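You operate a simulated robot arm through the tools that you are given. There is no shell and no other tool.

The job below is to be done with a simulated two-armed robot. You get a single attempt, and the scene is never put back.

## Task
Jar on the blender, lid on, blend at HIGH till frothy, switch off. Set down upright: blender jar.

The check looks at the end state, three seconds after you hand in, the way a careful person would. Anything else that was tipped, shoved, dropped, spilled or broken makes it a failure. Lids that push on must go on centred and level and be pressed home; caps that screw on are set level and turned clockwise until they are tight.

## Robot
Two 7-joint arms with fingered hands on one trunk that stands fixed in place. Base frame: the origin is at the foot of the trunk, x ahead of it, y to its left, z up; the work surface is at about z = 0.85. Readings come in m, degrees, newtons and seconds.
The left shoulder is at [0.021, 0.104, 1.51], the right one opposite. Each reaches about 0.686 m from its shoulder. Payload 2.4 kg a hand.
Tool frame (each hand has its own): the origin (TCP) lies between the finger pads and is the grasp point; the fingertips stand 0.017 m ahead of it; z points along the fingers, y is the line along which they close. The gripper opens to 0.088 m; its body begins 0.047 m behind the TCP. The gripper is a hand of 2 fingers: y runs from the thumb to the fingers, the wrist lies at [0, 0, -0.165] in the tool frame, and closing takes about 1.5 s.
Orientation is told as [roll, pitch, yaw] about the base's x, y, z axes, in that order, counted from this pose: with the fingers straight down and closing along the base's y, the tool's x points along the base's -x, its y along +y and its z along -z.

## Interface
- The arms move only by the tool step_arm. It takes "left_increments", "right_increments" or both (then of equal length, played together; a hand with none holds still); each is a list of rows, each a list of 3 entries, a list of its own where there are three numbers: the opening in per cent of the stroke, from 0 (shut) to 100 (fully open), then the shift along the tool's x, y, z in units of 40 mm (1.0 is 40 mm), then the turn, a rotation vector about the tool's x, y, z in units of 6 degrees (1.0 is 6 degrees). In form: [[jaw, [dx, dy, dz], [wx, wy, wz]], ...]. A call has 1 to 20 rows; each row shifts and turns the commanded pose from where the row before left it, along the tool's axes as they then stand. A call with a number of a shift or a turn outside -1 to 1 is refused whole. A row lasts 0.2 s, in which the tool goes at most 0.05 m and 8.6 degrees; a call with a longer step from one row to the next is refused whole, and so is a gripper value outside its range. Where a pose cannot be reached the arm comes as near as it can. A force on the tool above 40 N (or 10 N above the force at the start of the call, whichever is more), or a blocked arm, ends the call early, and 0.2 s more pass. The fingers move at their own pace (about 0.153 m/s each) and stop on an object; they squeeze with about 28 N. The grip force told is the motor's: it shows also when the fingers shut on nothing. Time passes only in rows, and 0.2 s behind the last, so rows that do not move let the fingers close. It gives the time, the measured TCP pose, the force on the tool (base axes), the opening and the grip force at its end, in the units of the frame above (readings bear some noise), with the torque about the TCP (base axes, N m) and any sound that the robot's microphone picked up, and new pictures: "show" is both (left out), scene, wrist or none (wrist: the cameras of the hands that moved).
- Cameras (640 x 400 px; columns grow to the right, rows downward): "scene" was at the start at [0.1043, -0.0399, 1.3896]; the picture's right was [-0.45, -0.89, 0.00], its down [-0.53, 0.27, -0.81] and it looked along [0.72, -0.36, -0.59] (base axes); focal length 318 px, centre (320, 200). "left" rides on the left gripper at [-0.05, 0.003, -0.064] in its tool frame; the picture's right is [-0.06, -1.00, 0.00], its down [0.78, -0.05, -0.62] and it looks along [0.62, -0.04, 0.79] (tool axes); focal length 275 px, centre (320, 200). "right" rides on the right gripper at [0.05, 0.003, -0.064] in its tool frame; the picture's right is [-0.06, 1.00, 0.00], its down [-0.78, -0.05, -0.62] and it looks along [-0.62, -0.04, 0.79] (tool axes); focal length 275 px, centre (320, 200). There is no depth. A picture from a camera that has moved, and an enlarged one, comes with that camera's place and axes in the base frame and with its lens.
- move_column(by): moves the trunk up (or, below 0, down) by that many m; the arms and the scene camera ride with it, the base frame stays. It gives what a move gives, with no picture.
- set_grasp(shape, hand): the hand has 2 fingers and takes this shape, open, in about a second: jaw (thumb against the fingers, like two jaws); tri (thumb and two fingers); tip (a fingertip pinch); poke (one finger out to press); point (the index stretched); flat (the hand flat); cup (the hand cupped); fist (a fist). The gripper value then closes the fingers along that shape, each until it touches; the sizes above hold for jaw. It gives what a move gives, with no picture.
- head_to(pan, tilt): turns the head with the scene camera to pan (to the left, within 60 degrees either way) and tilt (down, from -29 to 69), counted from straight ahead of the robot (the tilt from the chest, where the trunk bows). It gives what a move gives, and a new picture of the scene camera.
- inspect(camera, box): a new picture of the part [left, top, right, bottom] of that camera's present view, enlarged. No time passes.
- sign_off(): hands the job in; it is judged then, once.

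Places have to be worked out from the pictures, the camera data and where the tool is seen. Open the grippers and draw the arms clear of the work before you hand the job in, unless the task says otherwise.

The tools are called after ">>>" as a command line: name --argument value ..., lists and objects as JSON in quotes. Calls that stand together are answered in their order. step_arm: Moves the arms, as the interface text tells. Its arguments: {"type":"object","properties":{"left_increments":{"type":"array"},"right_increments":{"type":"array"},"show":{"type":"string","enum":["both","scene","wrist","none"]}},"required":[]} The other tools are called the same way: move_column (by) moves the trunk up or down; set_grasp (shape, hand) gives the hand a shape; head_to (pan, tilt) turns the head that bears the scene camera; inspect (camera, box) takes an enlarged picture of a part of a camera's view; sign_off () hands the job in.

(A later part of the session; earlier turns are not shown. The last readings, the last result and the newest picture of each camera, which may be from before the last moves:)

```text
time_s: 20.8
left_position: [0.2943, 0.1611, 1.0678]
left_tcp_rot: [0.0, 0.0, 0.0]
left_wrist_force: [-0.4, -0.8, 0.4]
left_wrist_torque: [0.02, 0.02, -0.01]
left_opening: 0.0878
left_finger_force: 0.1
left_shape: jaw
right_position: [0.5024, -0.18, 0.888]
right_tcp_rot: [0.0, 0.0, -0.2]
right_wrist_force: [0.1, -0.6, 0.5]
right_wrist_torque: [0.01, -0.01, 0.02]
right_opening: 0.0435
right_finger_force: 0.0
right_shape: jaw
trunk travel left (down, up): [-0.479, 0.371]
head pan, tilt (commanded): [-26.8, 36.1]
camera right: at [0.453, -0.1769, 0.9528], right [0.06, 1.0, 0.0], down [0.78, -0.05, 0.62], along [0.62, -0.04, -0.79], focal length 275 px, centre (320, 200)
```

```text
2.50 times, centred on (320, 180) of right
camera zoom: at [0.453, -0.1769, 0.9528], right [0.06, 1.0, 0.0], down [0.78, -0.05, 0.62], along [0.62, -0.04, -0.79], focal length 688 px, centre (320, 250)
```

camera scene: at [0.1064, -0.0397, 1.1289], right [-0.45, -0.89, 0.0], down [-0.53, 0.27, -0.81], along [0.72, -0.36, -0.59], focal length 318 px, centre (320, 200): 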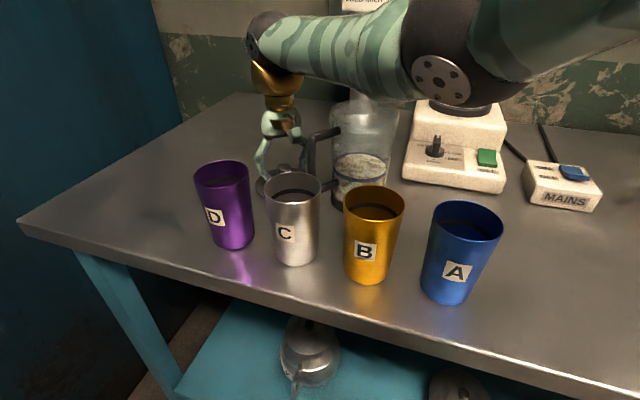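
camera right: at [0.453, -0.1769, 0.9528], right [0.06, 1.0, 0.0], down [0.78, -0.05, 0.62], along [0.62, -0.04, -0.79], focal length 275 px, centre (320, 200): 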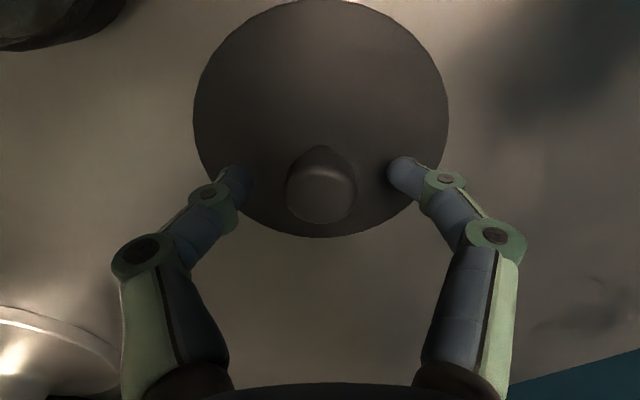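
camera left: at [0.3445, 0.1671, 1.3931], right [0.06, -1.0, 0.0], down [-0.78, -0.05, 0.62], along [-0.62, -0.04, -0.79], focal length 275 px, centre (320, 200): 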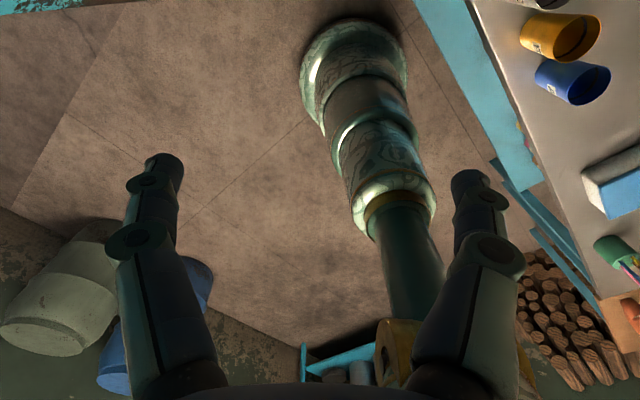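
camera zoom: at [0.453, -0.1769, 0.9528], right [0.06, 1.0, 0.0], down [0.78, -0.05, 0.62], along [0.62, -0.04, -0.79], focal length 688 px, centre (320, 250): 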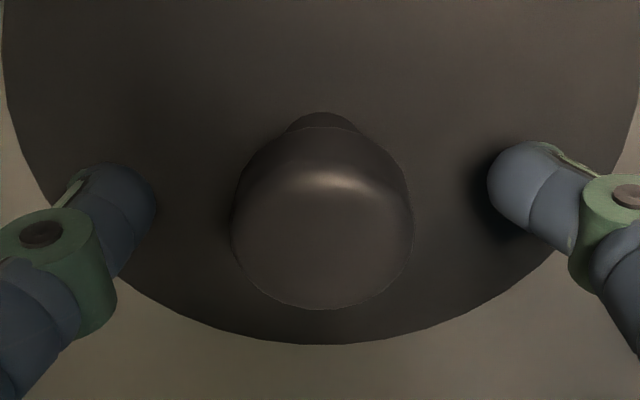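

The knob is now centred between the fingertips in both directions. I close in two stages, gently first.

>>> step_arm --right_increments '[[30, [0, 0, 0], [0, 0, 0]], [30, [0, 0, 0], [0, 0, 0]], [24, [0, 0, 0], [0, 0, 0]], [20, [0, 0, 0], [0, 0, 0]], [16, [0, 0, 0], [0, 0, 0]], [12, [0, 0, 0], [0, 0, 0]], [6, [0, 0, 0], [0, 0, 0]], [0, [0, 0, 0], [0, 0, 0]], [0, [0, 0, 0], [0, 0, 0]], [0, [0, 0, 0], [0, 0, 0]], [0, [0, 0, 0], [0, 0, 0]]]' --show "wrist"

>>> inspect --camera "right" --box '[200, 100, 440, 260]'

```text
time_s: 23.2
left_position: [0.2941, 0.1623, 1.0675]
left_tcp_rot: [-0.1, -0.1, 0.0]
left_wrist_force: [0.3, -1.1, -0.2]
left_wrist_torque: [0.02, 0.02, 0.0]
left_opening: 0.0879
left_finger_force: 0.1
left_shape: jaw
right_position: [0.503, -0.1805, 0.89]
right_tcp_rot: [0.0, 0.1, 0.0]
right_wrist_force: [-0.6, -0.5, -0.2]
right_wrist_torque: [0.02, 0.01, -0.01]
right_opening: 0.0105
right_finger_force: 27.5
right_shape: jaw
trunk travel left (down, up): [-0.479, 0.371]
head pan, tilt (commanded): [-26.8, 36.1]
camera right: at [0.453, -0.1769, 0.9529], right [0.06, 1.0, 0.0], down [0.78, -0.05, 0.62], along [0.62, -0.04, -0.79], focal length 275 px, centre (320, 200)
```

right: 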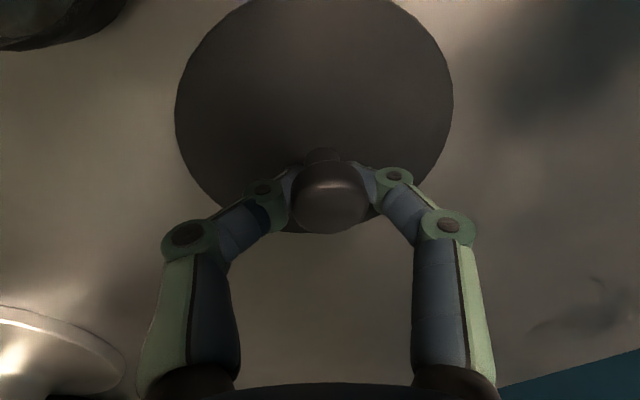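

```text
2.50 times, centred on (320, 180) of right
camera zoom: at [0.453, -0.1769, 0.9529], right [0.06, 1.0, 0.0], down [0.78, -0.05, 0.62], along [0.62, -0.04, -0.79], focal length 688 px, centre (320, 250)
```

zoom: 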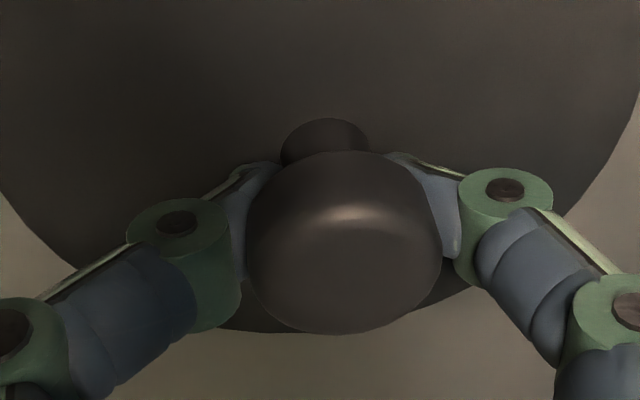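

The fingertips have closed symmetrically under the knob's head around its stem. I lift 5 cm straight up and look whether the lid hangs level.

>>> step_arm --right_increments '[[0, [0, 0, -0.3], [0, 0, 0]], [0, [0, 0, -0.5], [0, 0, 0]], [0, [0, 0, -0.5], [0, 0, 0]], [0, [0, 0, 0], [0, 0, 0]]]'

>>> inspect --camera "scene" --box '[220, 60, 360, 210]'

```text
time_s: 24.2
left_position: [0.2957, 0.1606, 1.0687]
left_tcp_rot: [0.0, -0.1, 0.0]
left_wrist_force: [-0.5, 0.1, -0.2]
left_wrist_torque: [0.0, 0.0, 0.02]
left_opening: 0.0879
left_finger_force: 0.1
left_shape: jaw
right_position: [0.5026, -0.181, 0.9416]
right_tcp_rot: [-0.1, 0.0, -0.1]
right_wrist_force: [-0.6, 0.3, -0.2]
right_wrist_torque: [0.02, -0.01, -0.02]
right_opening: 0.0106
right_finger_force: 27.5
right_shape: jaw
trunk travel left (down, up): [-0.479, 0.371]
head pan, tilt (commanded): [-26.8, 36.1]
camera scene: at [0.1065, -0.0397, 1.1289], right [-0.45, -0.89, 0.0], down [-0.53, 0.27, -0.81], along [0.72, -0.36, -0.59], focal length 318 px, centre (320, 200)
camera right: at [0.4528, -0.1761, 1.0059], right [0.06, 1.0, 0.0], down [0.78, -0.05, 0.62], along [0.62, -0.04, -0.79], focal length 275 px, centre (320, 200)
```

scene: 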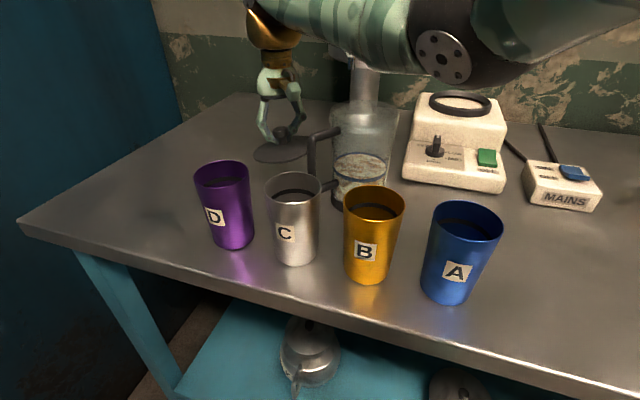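
right: 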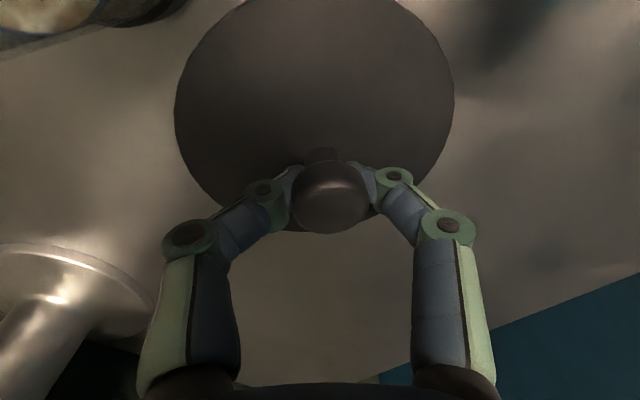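

```text
2.67 times, centred on (290, 135) of scene
camera zoom: at [0.1065, -0.0397, 1.1289], right [-0.45, -0.89, 0.0], down [-0.53, 0.27, -0.81], along [0.72, -0.36, -0.59], focal length 847 px, centre (400, 373)
```

zoom: 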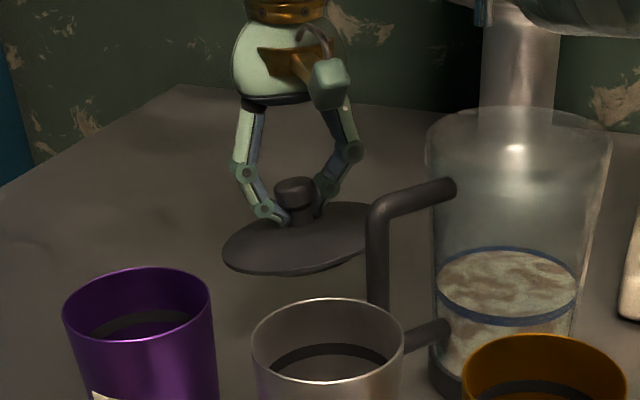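

The lid is held and lifted, but the scene view suggests it hangs tilted by maybe 10 degrees. To judge that I bring the left hand's camera round to the lid's left side, looking toward -y, keeping well away from the right arm.

>>> step_arm --left_increments '[[100, [-0.6, -0.3, -0.3], [0, 0, 0]], [100, [-0.6, -0.3, -0.3], [0, 0, 0]], [100, [-0.6, -0.3, -0.3], [0, 0, 0]], [100, [-0.6, -0.3, -0.3], [0, 0, 0]], [100, [0, 0, 0], [0, 0, -1]], [100, [0, 0, 0], [0, 0, -1]], [100, [0, 0, 0], [0, 0, -1]], [100, [0, 0, 0], [0, 0, -1]], [100, [0, 0, 0], [0, 0, -1]], [100, [0, 0, 0], [0, 0, -1]], [100, [0, 0, 0], [0, 0, -1]], [100, [0, 0, 0], [0, 0, -1]], [100, [0, 0, 0], [0, 0, -1]], [100, [0, 0, 0], [0, 0, -1]], [100, [0, 0, 0], [0, 0, -1]], [100, [0, 0, 0], [0, 0, -1]], [100, [0, 0, 0], [0, 0, -1]], [100, [0, 0, 0], [0, 0, -1]], [100, [0, 0, 0], [0, 0, -1]], [100, [0, 0, 0], [0, 1, 0]]]'

```text
time_s: 28.4
left_position: [0.3903, 0.1146, 1.116]
left_tcp_rot: [0.0, 6.1, 90.0]
left_wrist_force: [0.3, 0.4, -1.3]
left_wrist_torque: [-0.02, 0.0, -0.01]
left_opening: 0.0878
left_finger_force: 0.1
left_shape: jaw
right_position: [0.5031, -0.1816, 0.9418]
right_tcp_rot: [0.0, 0.0, -0.1]
right_wrist_force: [0.4, -0.2, -0.5]
right_wrist_torque: [0.02, 0.01, -0.03]
right_opening: 0.0105
right_finger_force: 27.8
right_shape: jaw
trunk travel left (down, up): [-0.479, 0.371]
head pan, tilt (commanded): [-26.8, 36.1]
camera scene: at [0.1064, -0.0396, 1.1289], right [-0.45, -0.89, 0.0], down [-0.53, 0.27, -0.81], along [0.72, -0.36, -0.59], focal length 318 px, centre (320, 200)
camera left: at [0.3872, 0.1693, 1.1758], right [1.0, 0.06, -0.01], down [0.05, -0.71, 0.7], along [0.04, -0.7, -0.72], focal length 275 px, centre (320, 200)
```

scene: 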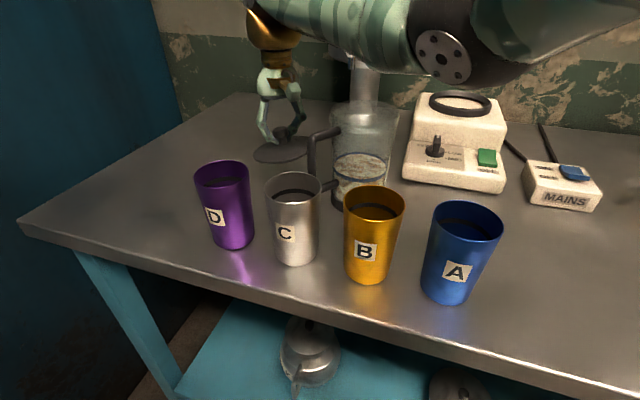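
left: 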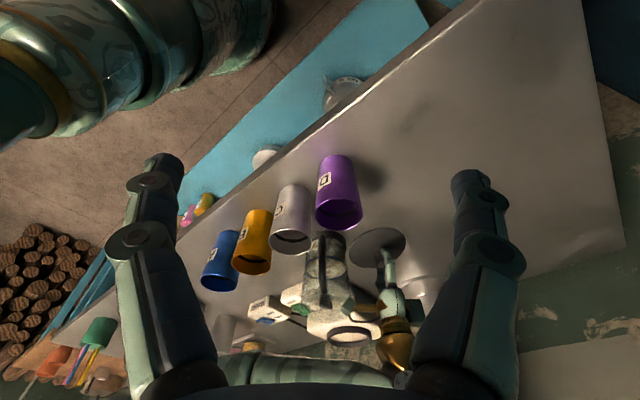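

The left camera sees the lid from the side but far off. I shift the left hand 6 cm forward, lower it slightly, and tilt it to look more level.

>>> step_arm --left_increments '[[100, [0.3, -0.8, 0.3], [0, 0, 0]], [100, [0.3, -0.8, 0.3], [0, 0, 0]], [100, [0.3, 0, 0.3], [0, 1, 0]], [100, [0, 0, 0], [0, 1, 0]], [100, [0, 0, 0], [0, 1, 0]], [100, [0, 0, 0], [0, 1, 0]], [100, [0, 0, 0], [0, 0, 0]]]' --show "wrist"

>>> inspect --camera "left" --box '[220, 130, 440, 330]'

```text
time_s: 30.0
left_position: [0.4562, 0.074, 1.0834]
left_tcp_rot: [0.0, 30.1, 90.0]
left_wrist_force: [-0.6, -0.1, 1.2]
left_wrist_torque: [0.0, -0.01, -0.03]
left_opening: 0.088
left_finger_force: 0.0
left_shape: jaw
right_position: [0.5026, -0.1801, 0.9418]
right_tcp_rot: [0.0, 0.0, -0.1]
right_wrist_force: [-0.9, -0.3, 0.0]
right_wrist_torque: [0.02, 0.04, 0.03]
right_opening: 0.0103
right_finger_force: 28.4
right_shape: jaw
trunk travel left (down, up): [-0.479, 0.371]
head pan, tilt (commanded): [-26.8, 36.1]
camera left: at [0.4512, 0.1484, 1.1159], right [1.0, 0.05, -0.03], down [0.05, -0.37, 0.93], along [0.04, -0.93, -0.37], focal length 275 px, centre (320, 200)
```

left: 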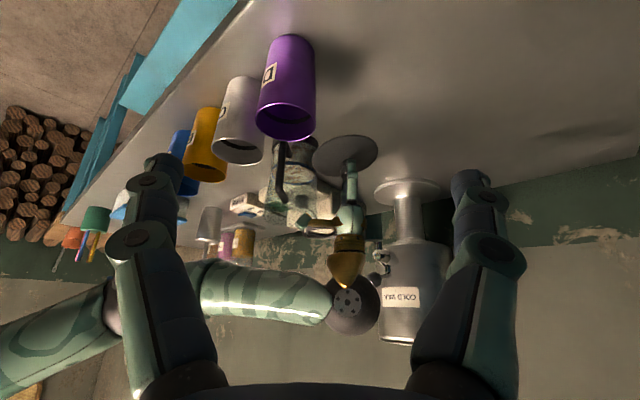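

```text
2.00 times, centred on (330, 230) of left
camera zoom: at [0.4512, 0.1484, 1.1159], right [1.0, 0.05, -0.03], down [0.05, -0.37, 0.93], along [0.04, -0.93, -0.37], focal length 551 px, centre (300, 140)
```

zoom: 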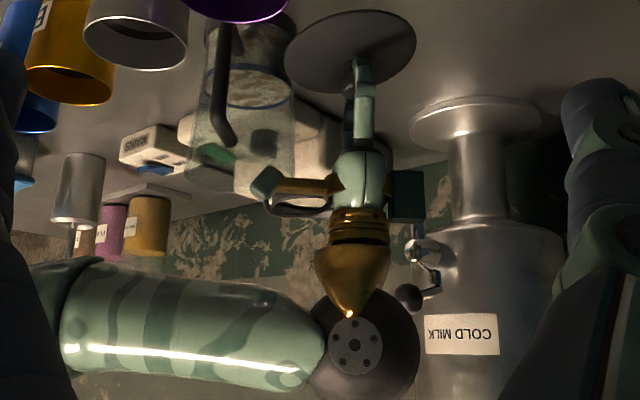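

From this side the lid's +x edge hangs a few degrees low, and from the scene view its +y edge too. I turn the right hand 6 degrees about both axes to level it and compare the views again.

>>> step_arm --right_increments '[[0, [0, 0, -0.5], [-0.5, -0.5, 0]], [0, [0, 0, -0.5], [-0.5, -0.5, 0]], [0, [0, 0, -0.5], [0, 0, 0]], [0, [0, 0, 0], [0, 0, 0]]]'

>>> inspect --camera "left" --box '[280, 120, 420, 220]'

>>> inspect --camera "scene" --box '[220, 60, 360, 180]'

```text
time_s: 31.0
left_position: [0.4548, 0.0729, 1.084]
left_tcp_rot: [0.1, 30.0, 90.0]
left_wrist_force: [-0.2, 0.6, -0.5]
left_wrist_torque: [-0.01, 0.0, -0.05]
left_opening: 0.0877
left_finger_force: 0.0
left_shape: jaw
right_position: [0.4992, -0.183, 1.0012]
right_tcp_rot: [6.0, -6.0, -0.4]
right_wrist_force: [-0.8, 0.0, -0.7]
right_wrist_torque: [0.05, -0.02, 0.0]
right_opening: 0.0104
right_finger_force: 27.9
right_shape: jaw
trunk travel left (down, up): [-0.479, 0.371]
head pan, tilt (commanded): [-26.8, 36.1]
camera scene: at [0.1065, -0.0398, 1.1289], right [-0.45, -0.89, 0.0], down [-0.53, 0.27, -0.81], along [0.72, -0.36, -0.59], focal length 318 px, centre (320, 200)
camera right: at [0.4445, -0.1863, 1.0601], right [0.06, 0.99, 0.11], down [0.72, -0.12, 0.69], along [0.7, 0.04, -0.72], focal length 275 px, centre (320, 200)
```

scene: 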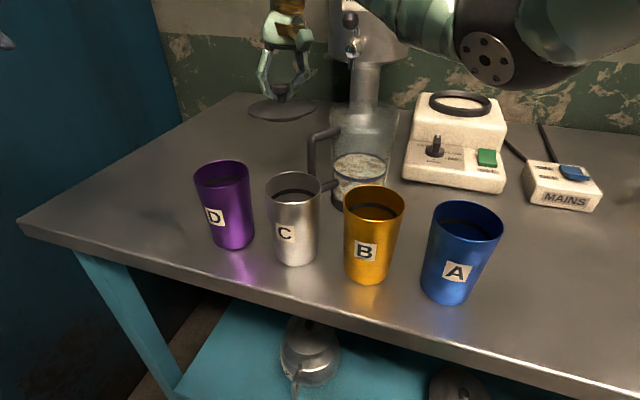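
right: 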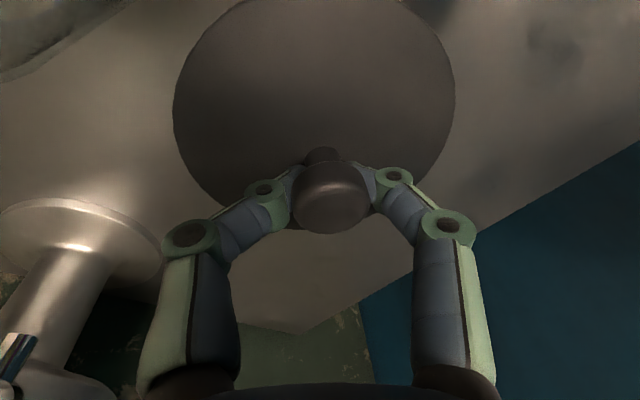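

```text
4.00 times, centred on (350, 170) of left
camera zoom: at [0.4512, 0.1483, 1.1161], right [1.0, 0.05, -0.03], down [0.05, -0.37, 0.93], along [0.04, -0.93, -0.37], focal length 1101 px, centre (200, 320)
```

zoom: 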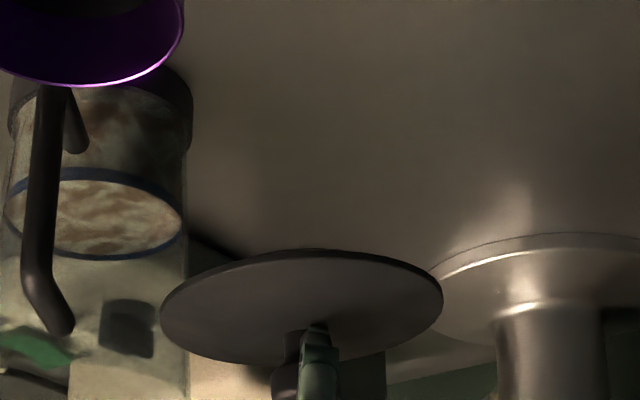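

```text
3.33 times, centred on (290, 120) of scene
camera zoom: at [0.1065, -0.0398, 1.1289], right [-0.45, -0.89, 0.0], down [-0.53, 0.27, -0.81], along [0.72, -0.36, -0.59], focal length 1059 px, centre (420, 467)
```

zoom: 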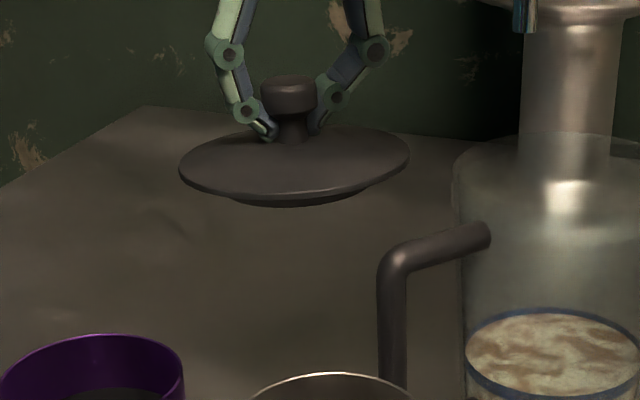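

Now the lid looks nearly level in both views (about 2 degrees left), with a plug lip visible beneath it; its centre is at about [0.498, -0.182, 0.978], right under the tool. I level the last 2 degrees, raise 4 cm and move over the jar axis at about [0.422, -0.261].

>>> step_arm --right_increments '[[0, [0, 0, 0], [-0.3, -0.3, 0]], [0, [-0.14, 0.14, -0.98], [0, 0, 0]], [0, [0.476, -0.47, -0.134], [0, 0, 0]], [0, [0.476, -0.47, -0.134], [0, 0, 0]], [0, [0.476, -0.47, -0.134], [0, 0, 0]], [0, [0.476, -0.47, -0.134], [0, 0, 0]], [0, [0, 0, 0], [0, 0, 0]]]'

>>> inspect --camera "left" --box '[200, 120, 360, 240]'

>>> inspect --camera "scene" --box '[290, 50, 430, 210]'

```text
time_s: 32.6
left_position: [0.454, 0.0728, 1.0847]
left_tcp_rot: [0.0, 30.0, 90.0]
left_wrist_force: [0.1, 0.2, 0.9]
left_wrist_torque: [0.0, -0.02, -0.01]
left_opening: 0.0881
left_finger_force: 0.1
left_shape: jaw
right_position: [0.4228, -0.26, 1.044]
right_tcp_rot: [7.8, -7.7, -0.6]
right_wrist_force: [-1.1, 0.7, -1.1]
right_wrist_torque: [0.04, -0.04, 0.01]
right_opening: 0.0101
right_finger_force: 28.0
right_shape: jaw
trunk travel left (down, up): [-0.479, 0.371]
head pan, tilt (commanded): [-26.8, 36.1]
camera scene: at [0.1065, -0.0398, 1.1289], right [-0.45, -0.89, 0.0], down [-0.53, 0.27, -0.81], along [0.72, -0.36, -0.59], focal length 318 px, centre (320, 200)
camera right: at [0.3653, -0.2644, 1.1], right [0.05, 0.99, 0.14], down [0.69, -0.14, 0.71], along [0.72, 0.06, -0.69], focal length 275 px, centre (320, 200)
```

scene: 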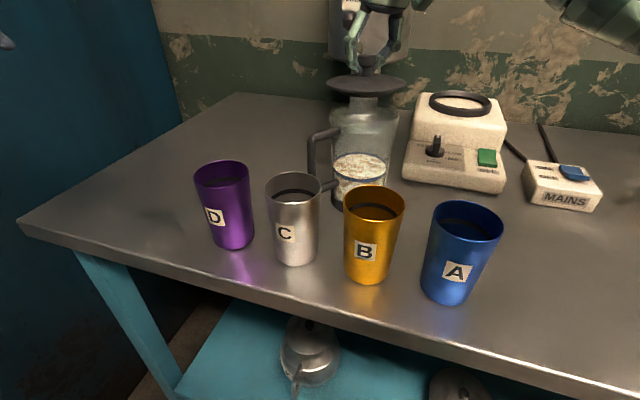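
right: 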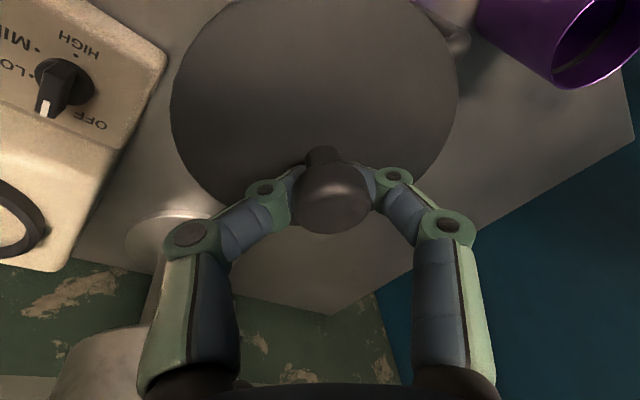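

```text
3.33 times, centred on (280, 180) of left
camera zoom: at [0.4512, 0.1483, 1.1161], right [1.0, 0.05, -0.03], down [0.05, -0.37, 0.93], along [0.04, -0.93, -0.37], focal length 918 px, centre (453, 267)
```

zoom: 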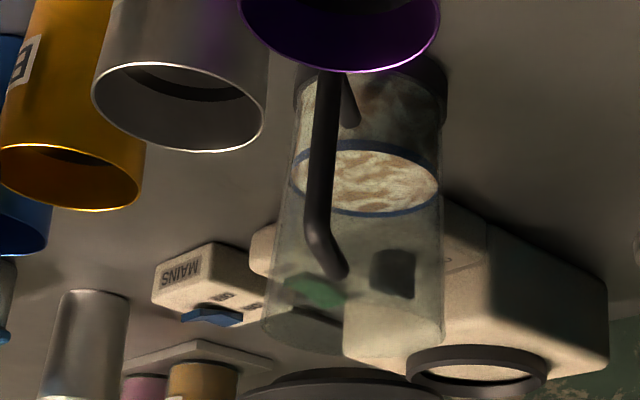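

```text
2.50 times, centred on (360, 130) of scene
camera zoom: at [0.1065, -0.0398, 1.1289], right [-0.45, -0.89, 0.0], down [-0.53, 0.27, -0.81], along [0.72, -0.36, -0.59], focal length 794 px, centre (220, 375)
```

zoom: 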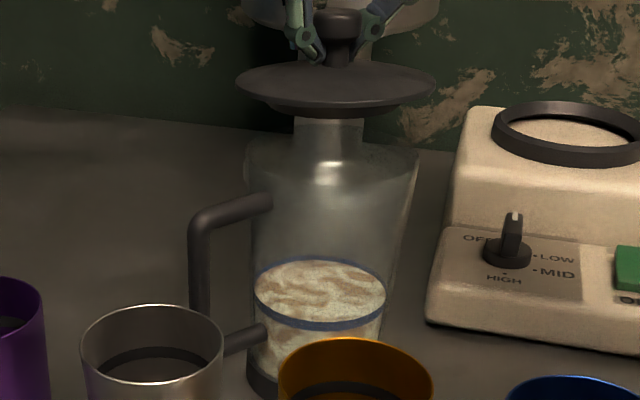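

The lid hovers over the jar and lines up laterally in the scene view. I check the other direction from the left camera with a lower crop.

>>> inspect --camera "left" --box '[220, 180, 350, 270]'

```text
4.44 times, centred on (285, 225) of left
camera zoom: at [0.4512, 0.1483, 1.1161], right [1.0, 0.05, -0.03], down [0.05, -0.37, 0.93], along [0.04, -0.93, -0.37], focal length 1224 px, centre (476, 89)
```

zoom: 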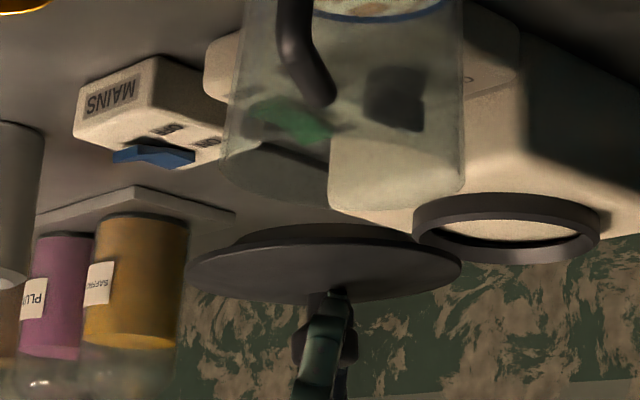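

From the left view the lid centre seems about 4 mm short of the jar axis in x. I take finer crops of both rims to settle this.

>>> inspect --camera "left" --box '[250, 205, 330, 255]'

>>> inspect --camera "scene" --box '[320, 70, 420, 132]'

```text
8.00 times, centred on (290, 230) of left
camera zoom: at [0.4512, 0.1483, 1.1161], right [1.0, 0.05, -0.03], down [0.05, -0.37, 0.93], along [0.04, -0.93, -0.37], focal length 2202 px, centre (560, -40)
```

zoom: 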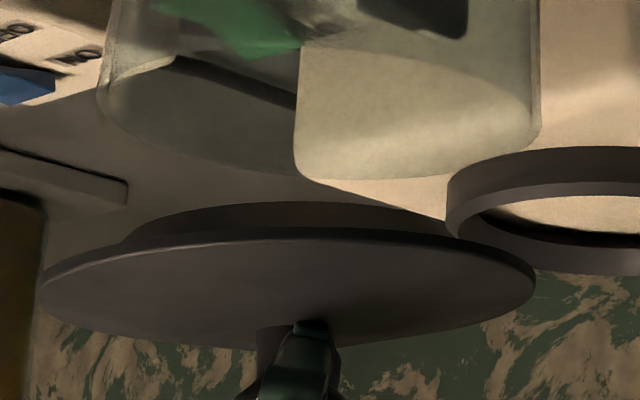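

```text
6.40 times, centred on (370, 101) of scene
camera zoom: at [0.1065, -0.0398, 1.1289], right [-0.45, -0.89, 0.0], down [-0.53, 0.27, -0.81], along [0.72, -0.36, -0.59], focal length 2033 px, centre (0, 834)
```

zoom: 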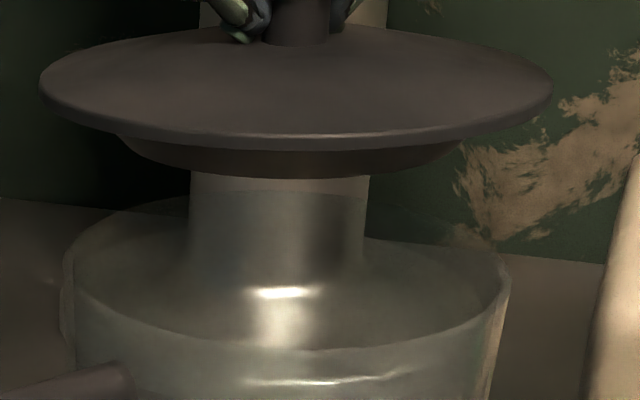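

The finer crops give a lid offset of about 3.5 mm in -x and 3.4 mm in +y from the jar's rim centre. I correct that and lower 22 mm, then check again above the rim.

>>> step_arm --right_increments '[[0, [-0.087, -0.086, 0], [0, 0, 0]], [0, [0.038, -0.038, 0.27], [0, 0, 0]], [0, [0.038, -0.038, 0.27], [0, 0, 0]], [0, [0, 0, 0], [0, 0, 0]]]' --show "none"

>>> inspect --camera "left" --box '[245, 190, 335, 246]'

>>> inspect --camera "scene" --box '[315, 75, 415, 137]'

```text
time_s: 33.6
left_position: [0.4546, 0.0747, 1.0841]
left_tcp_rot: [0.1, 30.0, 90.0]
left_wrist_force: [0.3, 0.0, -0.7]
left_wrist_torque: [-0.02, -0.01, -0.01]
left_opening: 0.0878
left_finger_force: 0.1
left_shape: jaw
right_position: [0.4264, -0.2638, 1.0213]
right_tcp_rot: [7.7, -7.7, -0.7]
right_wrist_force: [0.4, -0.2, -0.7]
right_wrist_torque: [-0.02, 0.04, -0.01]
right_opening: 0.0102
right_finger_force: 27.8
right_shape: jaw
trunk travel left (down, up): [-0.479, 0.371]
head pan, tilt (commanded): [-26.8, 36.1]
```

```text
7.11 times, centred on (290, 218) of left
camera zoom: at [0.4512, 0.1483, 1.1161], right [1.0, 0.05, -0.03], down [0.05, -0.37, 0.93], along [0.04, -0.93, -0.37], focal length 1958 px, centre (533, 72)
```

zoom: 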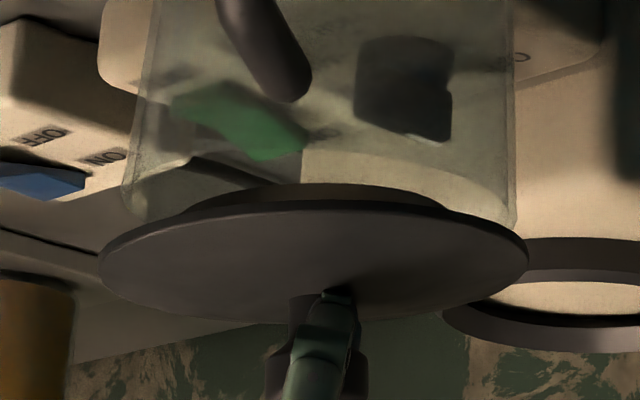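

```text
6.40 times, centred on (365, 106) of scene
camera zoom: at [0.1065, -0.0398, 1.1289], right [-0.45, -0.89, 0.0], down [-0.53, 0.27, -0.81], along [0.72, -0.36, -0.59], focal length 2033 px, centre (32, 802)
```

zoom: 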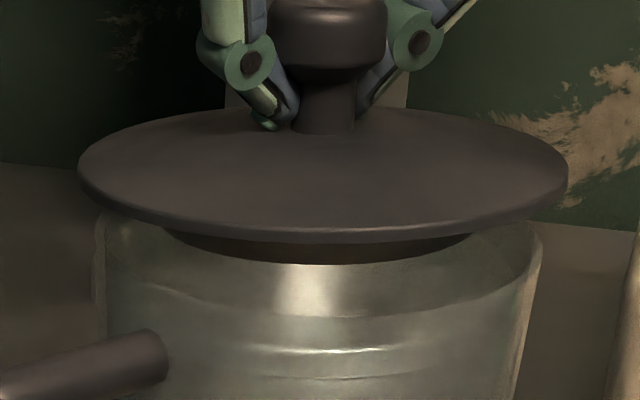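

Lid and rim are now aligned within about 0.5 mm in both views. I lower in small 4 mm steps until contact.

>>> step_arm --right_increments '[[0, [0.014, -0.014, 0.1], [0, 0, 0]], [0, [0.014, -0.014, 0.1], [0, 0, 0]], [0, [0, 0, 0], [0, 0, 0]]]' --show "none"

>>> inspect --camera "left" --box '[245, 180, 335, 236]'

>>> inspect --camera "scene" --box '[315, 75, 415, 137]'

```text
time_s: 34.4
left_position: [0.454, 0.075, 1.0846]
left_tcp_rot: [0.0, 30.0, 90.1]
left_wrist_force: [-0.4, 0.5, 0.0]
left_wrist_torque: [-0.06, 0.01, 0.0]
left_opening: 0.0881
left_finger_force: 0.1
left_shape: jaw
right_position: [0.425, -0.2632, 1.0111]
right_tcp_rot: [7.8, -7.7, -0.6]
right_wrist_force: [0.1, 0.2, 0.1]
right_wrist_torque: [-0.01, -0.01, -0.03]
right_opening: 0.0101
right_finger_force: 27.8
right_shape: jaw
trunk travel left (down, up): [-0.479, 0.371]
head pan, tilt (commanded): [-26.8, 36.1]
```

```text
7.11 times, centred on (290, 208) of left
camera zoom: at [0.4511, 0.1483, 1.1161], right [1.0, 0.05, -0.03], down [0.05, -0.37, 0.93], along [0.04, -0.93, -0.37], focal length 1958 px, centre (533, 143)
```

zoom: 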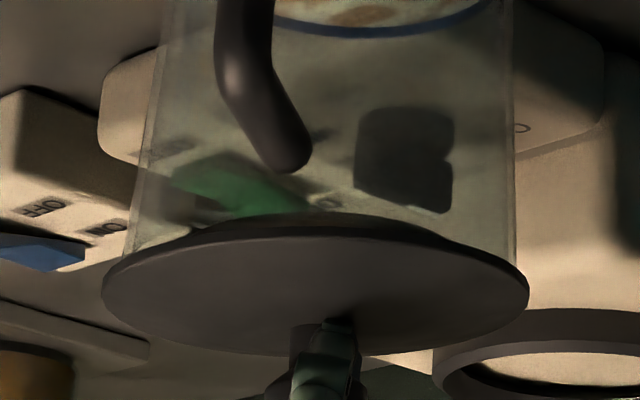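

```text
6.40 times, centred on (365, 106) of scene
camera zoom: at [0.1064, -0.0398, 1.1289], right [-0.45, -0.89, 0.0], down [-0.53, 0.27, -0.81], along [0.72, -0.36, -0.59], focal length 2033 px, centre (32, 802)
```

zoom: 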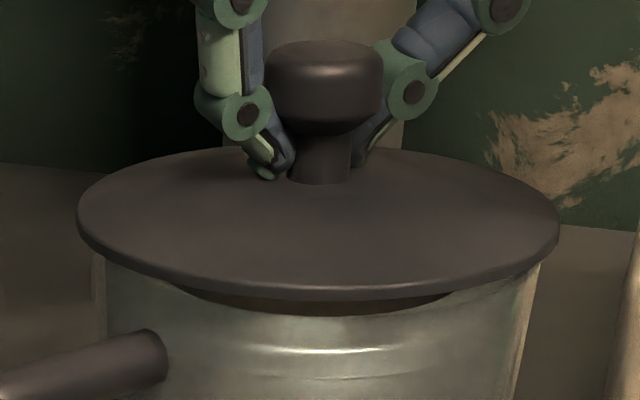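

Still aligned within 1 mm, with the plug at the rim. I keep lowering in 3 mm steps and watch the force.

>>> step_arm --right_increments '[[0, [-0.01, -0.01, 0.075], [0, 0, 0]], [0, [0.01, -0.01, 0.075], [0, 0, 0]], [0, [0, 0, 0], [0, 0, 0]]]' --show "none"

>>> inspect --camera "left" --box '[245, 180, 335, 236]'

>>> inspect --camera "scene" --box '[315, 75, 415, 137]'

```text
time_s: 35.2
left_position: [0.4546, 0.0744, 1.0843]
left_tcp_rot: [0.0, 30.0, 89.8]
left_wrist_force: [0.6, -0.1, -0.6]
left_wrist_torque: [0.0, 0.01, 0.01]
left_opening: 0.0877
left_finger_force: 0.2
left_shape: jaw
right_position: [0.4262, -0.2644, 1.0063]
right_tcp_rot: [7.8, -8.0, -0.7]
right_wrist_force: [-0.1, -3.5, 18.8]
right_wrist_torque: [0.07, -0.04, 0.04]
right_opening: 0.0117
right_finger_force: 27.8
right_shape: jaw
trunk travel left (down, up): [-0.479, 0.371]
head pan, tilt (commanded): [-26.8, 36.1]
```

```text
7.11 times, centred on (290, 208) of left
camera zoom: at [0.45, 0.1485, 1.1168], right [1.0, 0.05, -0.03], down [0.05, -0.37, 0.93], along [0.04, -0.93, -0.37], focal length 1958 px, centre (533, 143)
```

zoom: 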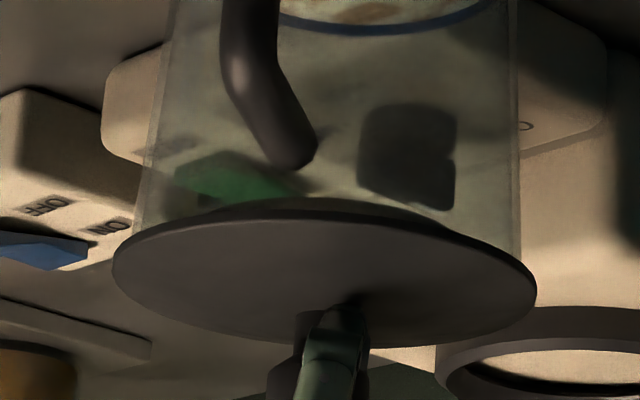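

```text
6.40 times, centred on (365, 106) of scene
camera zoom: at [0.1053, -0.0396, 1.1292], right [-0.45, -0.89, 0.0], down [-0.53, 0.27, -0.81], along [0.72, -0.36, -0.59], focal length 2033 px, centre (32, 802)
```

zoom: 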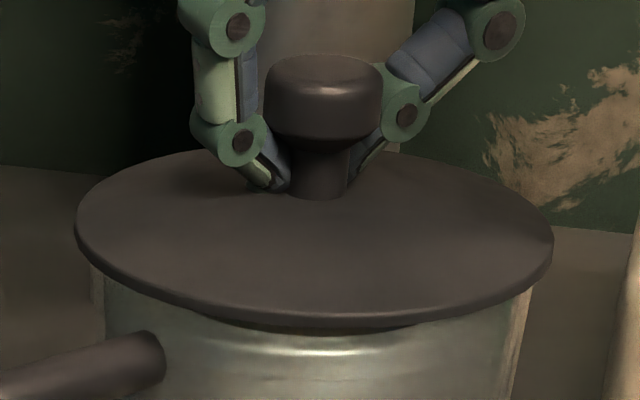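

Contact at 19 N: the lid's far side (+x, -y) is sitting on the rim while the near side has gone in, so it is roughly 1 mm too far. I back off 4 mm and look at the lid's state.

>>> step_arm --right_increments '[[0, [-0.014, 0.014, -0.1], [0, 0, 0]], [0, [0, 0, 0], [0, 0, 0]]]' --show "wrist"

>>> inspect --camera "left" --box '[245, 180, 335, 236]'

>>> inspect --camera "scene" --box '[315, 75, 415, 137]'

```text
time_s: 35.8
left_position: [0.4541, 0.0749, 1.0834]
left_tcp_rot: [0.0, 30.0, 90.0]
left_wrist_force: [-0.7, 0.7, -1.1]
left_wrist_torque: [-0.03, -0.01, -0.01]
left_opening: 0.088
left_finger_force: 0.1
left_shape: jaw
right_position: [0.4257, -0.2639, 1.0084]
right_tcp_rot: [7.8, -7.7, -0.7]
right_wrist_force: [0.6, -0.8, 4.1]
right_wrist_torque: [-0.03, -0.01, 0.02]
right_opening: 0.0112
right_finger_force: 27.6
right_shape: jaw
trunk travel left (down, up): [-0.479, 0.371]
head pan, tilt (commanded): [-26.8, 36.1]
camera right: at [0.3687, -0.2676, 1.0654], right [0.05, 0.99, 0.14], down [0.69, -0.14, 0.71], along [0.72, 0.06, -0.69], focal length 275 px, centre (320, 200)
```

right: 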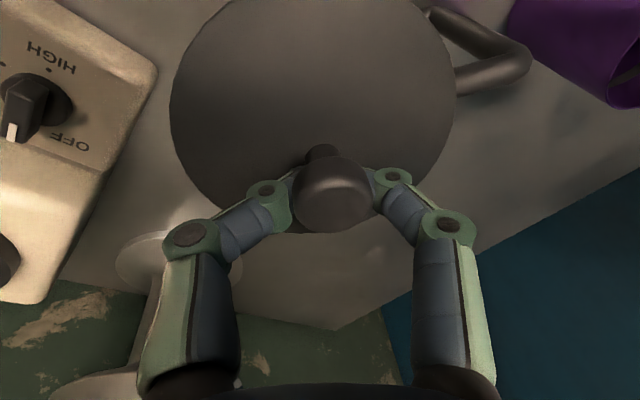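

```text
7.11 times, centred on (290, 208) of left
camera zoom: at [0.451, 0.1483, 1.116], right [1.0, 0.05, -0.03], down [0.05, -0.37, 0.93], along [0.04, -0.93, -0.37], focal length 1958 px, centre (533, 143)
```

zoom: 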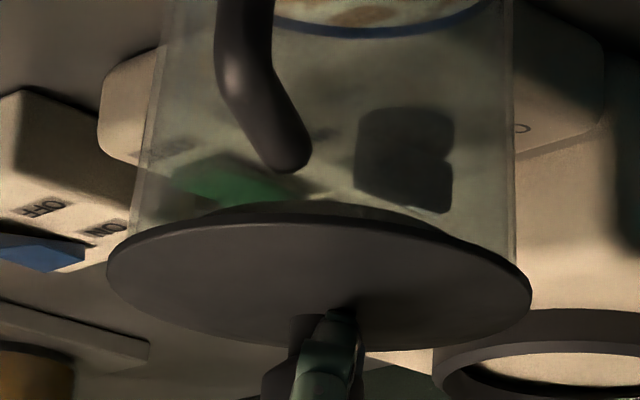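

```text
6.40 times, centred on (365, 106) of scene
camera zoom: at [0.1063, -0.0399, 1.1288], right [-0.45, -0.89, 0.0], down [-0.53, 0.27, -0.81], along [0.72, -0.36, -0.59], focal length 2033 px, centre (32, 802)
```

zoom: 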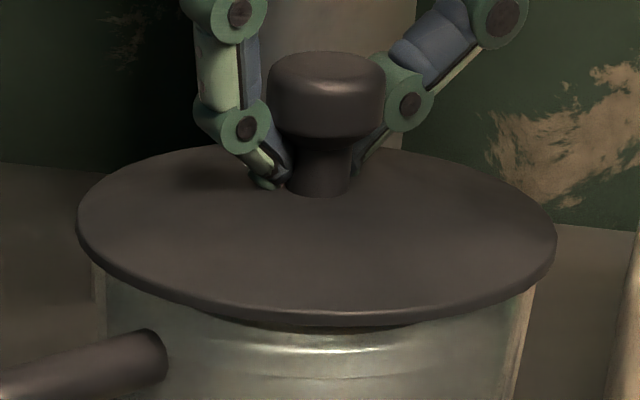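

The lid got turned in the fingers by the contact. I lift clear by another 6 mm, level it again (about 3 degrees), and re-measure.

>>> step_arm --right_increments '[[0, [-0.021, 0.021, -0.147], [0, 0, 0]], [0, [0, 0, 0], [-0.27, 0.53, 0]], [0, [0, 0, 0], [0, 0, 0]]]' --show "none"

>>> inspect --camera "left" --box '[245, 180, 335, 236]'

>>> inspect --camera "scene" --box '[315, 75, 415, 137]'

```text
time_s: 36.6
left_position: [0.4553, 0.075, 1.0838]
left_tcp_rot: [-0.1, 30.0, 90.0]
left_wrist_force: [-0.3, 0.3, -0.3]
left_wrist_torque: [0.0, 0.02, 0.0]
left_opening: 0.088
left_finger_force: 0.0
left_shape: jaw
right_position: [0.4255, -0.2643, 1.0157]
right_tcp_rot: [9.3, -4.5, 0.0]
right_wrist_force: [0.2, 0.4, -0.8]
right_wrist_torque: [0.02, 0.0, -0.01]
right_opening: 0.0111
right_finger_force: 28.3
right_shape: jaw
trunk travel left (down, up): [-0.479, 0.371]
head pan, tilt (commanded): [-26.8, 36.1]
```

```text
7.11 times, centred on (290, 208) of left
camera zoom: at [0.4512, 0.1483, 1.1161], right [1.0, 0.05, -0.03], down [0.05, -0.37, 0.93], along [0.04, -0.93, -0.37], focal length 1958 px, centre (533, 143)
```

zoom: 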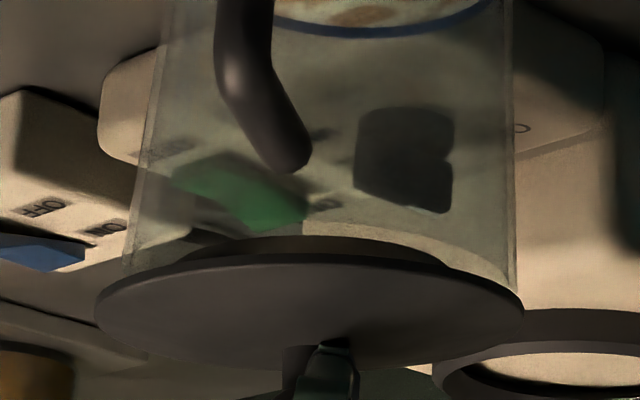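

```text
6.40 times, centred on (365, 106) of scene
camera zoom: at [0.1065, -0.0398, 1.1289], right [-0.45, -0.89, 0.0], down [-0.53, 0.27, -0.81], along [0.72, -0.36, -0.59], focal length 2033 px, centre (32, 802)
```

zoom: 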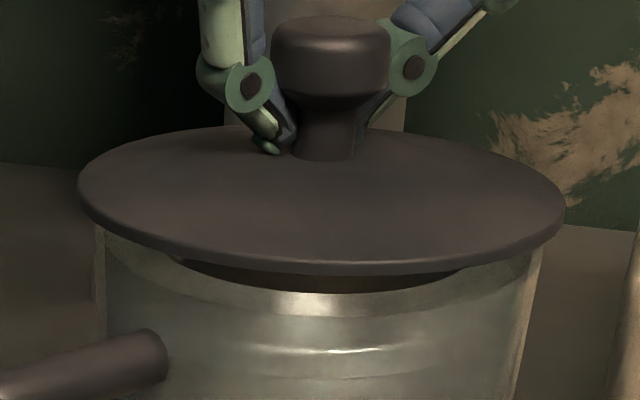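

Recomputing with perspective taken into account: after that contact the lid was actually level and its disc at rim height (z 0.983), so it was already going in properly. I turn back the last 3 degrees and lower again to the same point.

>>> step_arm --right_increments '[[0, [0, 0, 0], [0.27, -0.53, 0]], [0, [0.014, -0.014, 0.1], [0, 0, 0]], [0, [0, 0, 0], [0, 0, 0]]]' --show "none"

>>> inspect --camera "left" --box '[245, 180, 335, 236]'

>>> inspect --camera "scene" --box '[315, 75, 415, 137]'

```text
time_s: 37.4
left_position: [0.4538, 0.0742, 1.0845]
left_tcp_rot: [0.1, 30.0, 90.1]
left_wrist_force: [0.3, -0.1, 0.7]
left_wrist_torque: [0.02, -0.04, -0.01]
left_opening: 0.0881
left_finger_force: 0.0
left_shape: jaw
right_position: [0.4263, -0.2639, 1.0122]
right_tcp_rot: [7.9, -7.8, -0.6]
right_wrist_force: [0.2, 0.5, -0.7]
right_wrist_torque: [-0.02, -0.04, 0.03]
right_opening: 0.0112
right_finger_force: 28.2
right_shape: jaw
trunk travel left (down, up): [-0.479, 0.371]
head pan, tilt (commanded): [-26.8, 36.1]
```

```text
7.11 times, centred on (290, 208) of left
camera zoom: at [0.4512, 0.1483, 1.1161], right [1.0, 0.05, -0.03], down [0.05, -0.37, 0.93], along [0.04, -0.93, -0.37], focal length 1958 px, centre (533, 143)
```

zoom: 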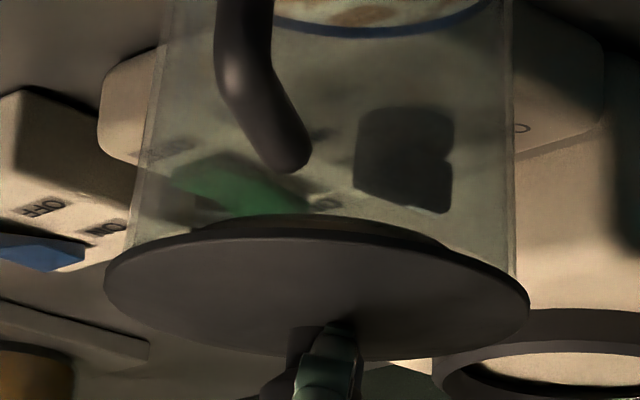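

```text
6.40 times, centred on (365, 106) of scene
camera zoom: at [0.1065, -0.0398, 1.1289], right [-0.45, -0.89, 0.0], down [-0.53, 0.27, -0.81], along [0.72, -0.36, -0.59], focal length 2033 px, centre (32, 802)
```

zoom: 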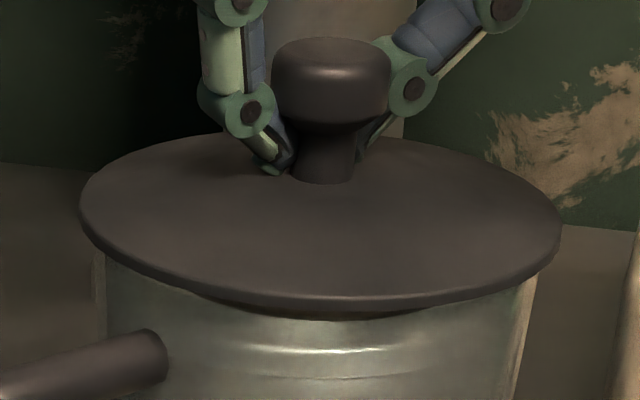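

The lid is free again, level, and aligned within 1 mm. I lower another 6 mm and see how the force builds.

>>> step_arm --right_increments '[[0, [0.004, -0.008, 0.05], [0, 0, 0]], [0, [0.007, -0.007, 0.05], [0, 0, 0]], [0, [0.007, -0.007, 0.05], [0, 0, 0]], [0, [0, 0, 0], [0, 0, 0]]]' --show "none"

>>> inspect --camera "left" --box '[245, 180, 335, 236]'

>>> inspect --camera "scene" --box '[315, 75, 415, 137]'

```text
time_s: 38.4
left_position: [0.4528, 0.0742, 1.0851]
left_tcp_rot: [0.1, 30.0, 90.0]
left_wrist_force: [0.1, 0.3, -0.3]
left_wrist_torque: [-0.01, 0.0, 0.01]
left_opening: 0.0879
left_finger_force: 0.0
left_shape: jaw
right_position: [0.4253, -0.2643, 1.0069]
right_tcp_rot: [7.9, -8.1, -0.8]
right_wrist_force: [3.0, -2.5, 14.5]
right_wrist_torque: [0.02, -0.08, 0.0]
right_opening: 0.0112
right_finger_force: 28.4
right_shape: jaw
trunk travel left (down, up): [-0.479, 0.371]
head pan, tilt (commanded): [-26.8, 36.1]
```

```text
7.11 times, centred on (290, 208) of left
camera zoom: at [0.4507, 0.1485, 1.1164], right [1.0, 0.05, -0.03], down [0.05, -0.37, 0.93], along [0.04, -0.93, -0.37], focal length 1958 px, centre (533, 143)
```

zoom: 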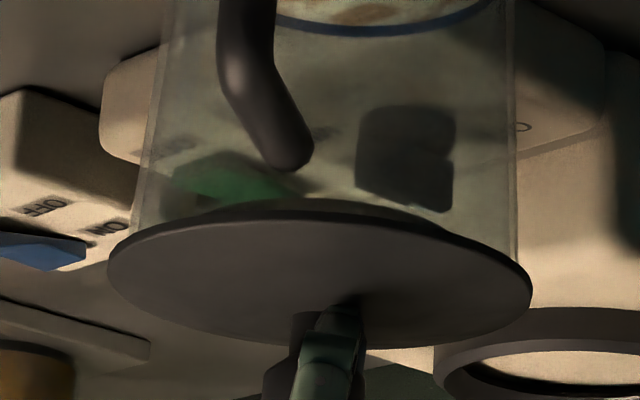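

```text
6.40 times, centred on (365, 106) of scene
camera zoom: at [0.106, -0.0396, 1.1291], right [-0.45, -0.89, 0.0], down [-0.53, 0.27, -0.81], along [0.72, -0.36, -0.59], focal length 2033 px, centre (32, 802)
```

zoom: 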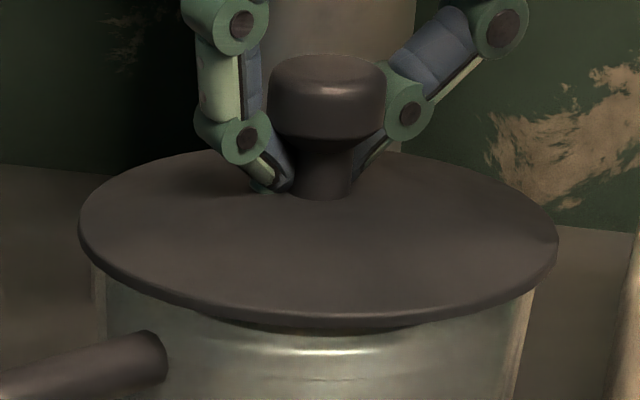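

Contact again at the same height, with the disc's near edge right at the rim and the plug visible inside the glass. I press further down in 1.5 mm steps to drive it home.

>>> step_arm --right_increments '[[0, [0.005, -0.005, 0.04], [0, 0, 0]], [0, [0.005, -0.005, 0.04], [0, 0, 0]], [0, [0, 0, 0], [0, 0, 0]]]' --show "none"

>>> inspect --camera "left" --box '[245, 180, 335, 236]'

>>> inspect --camera "scene" --box '[315, 75, 415, 137]'

```text
time_s: 39.2
left_position: [0.4526, 0.0749, 1.0845]
left_tcp_rot: [-0.1, 30.0, 89.9]
left_wrist_force: [-0.1, 0.9, -0.4]
left_wrist_torque: [0.02, -0.02, 0.0]
left_opening: 0.0877
left_finger_force: 0.2
left_shape: jaw
right_position: [0.4252, -0.2643, 1.0047]
right_tcp_rot: [7.8, -8.1, -0.6]
right_wrist_force: [6.7, -8.1, 37.4]
right_wrist_torque: [0.11, -0.08, 0.0]
right_opening: 0.0154
right_finger_force: 28.4
right_shape: jaw
trunk travel left (down, up): [-0.479, 0.371]
head pan, tilt (commanded): [-26.8, 36.1]
```

```text
7.11 times, centred on (290, 208) of left
camera zoom: at [0.4499, 0.1485, 1.1169], right [1.0, 0.05, -0.03], down [0.05, -0.37, 0.93], along [0.04, -0.93, -0.37], focal length 1958 px, centre (533, 143)
```

zoom: 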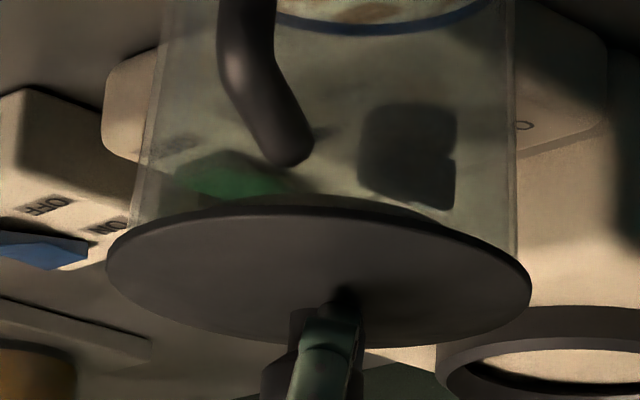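

```text
6.40 times, centred on (365, 106) of scene
camera zoom: at [0.1051, -0.0396, 1.1293], right [-0.45, -0.89, 0.0], down [-0.52, 0.27, -0.81], along [0.72, -0.36, -0.59], focal length 2033 px, centre (32, 802)
```

zoom: 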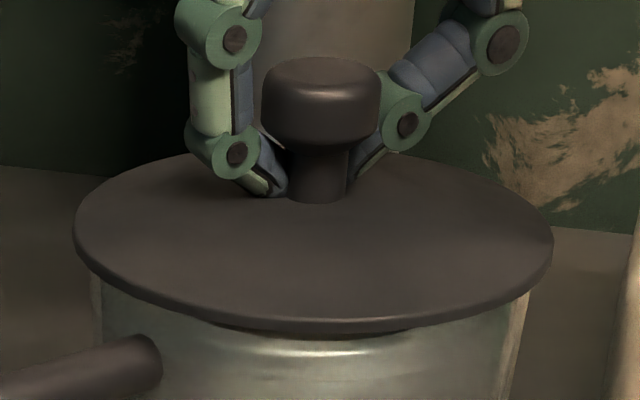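

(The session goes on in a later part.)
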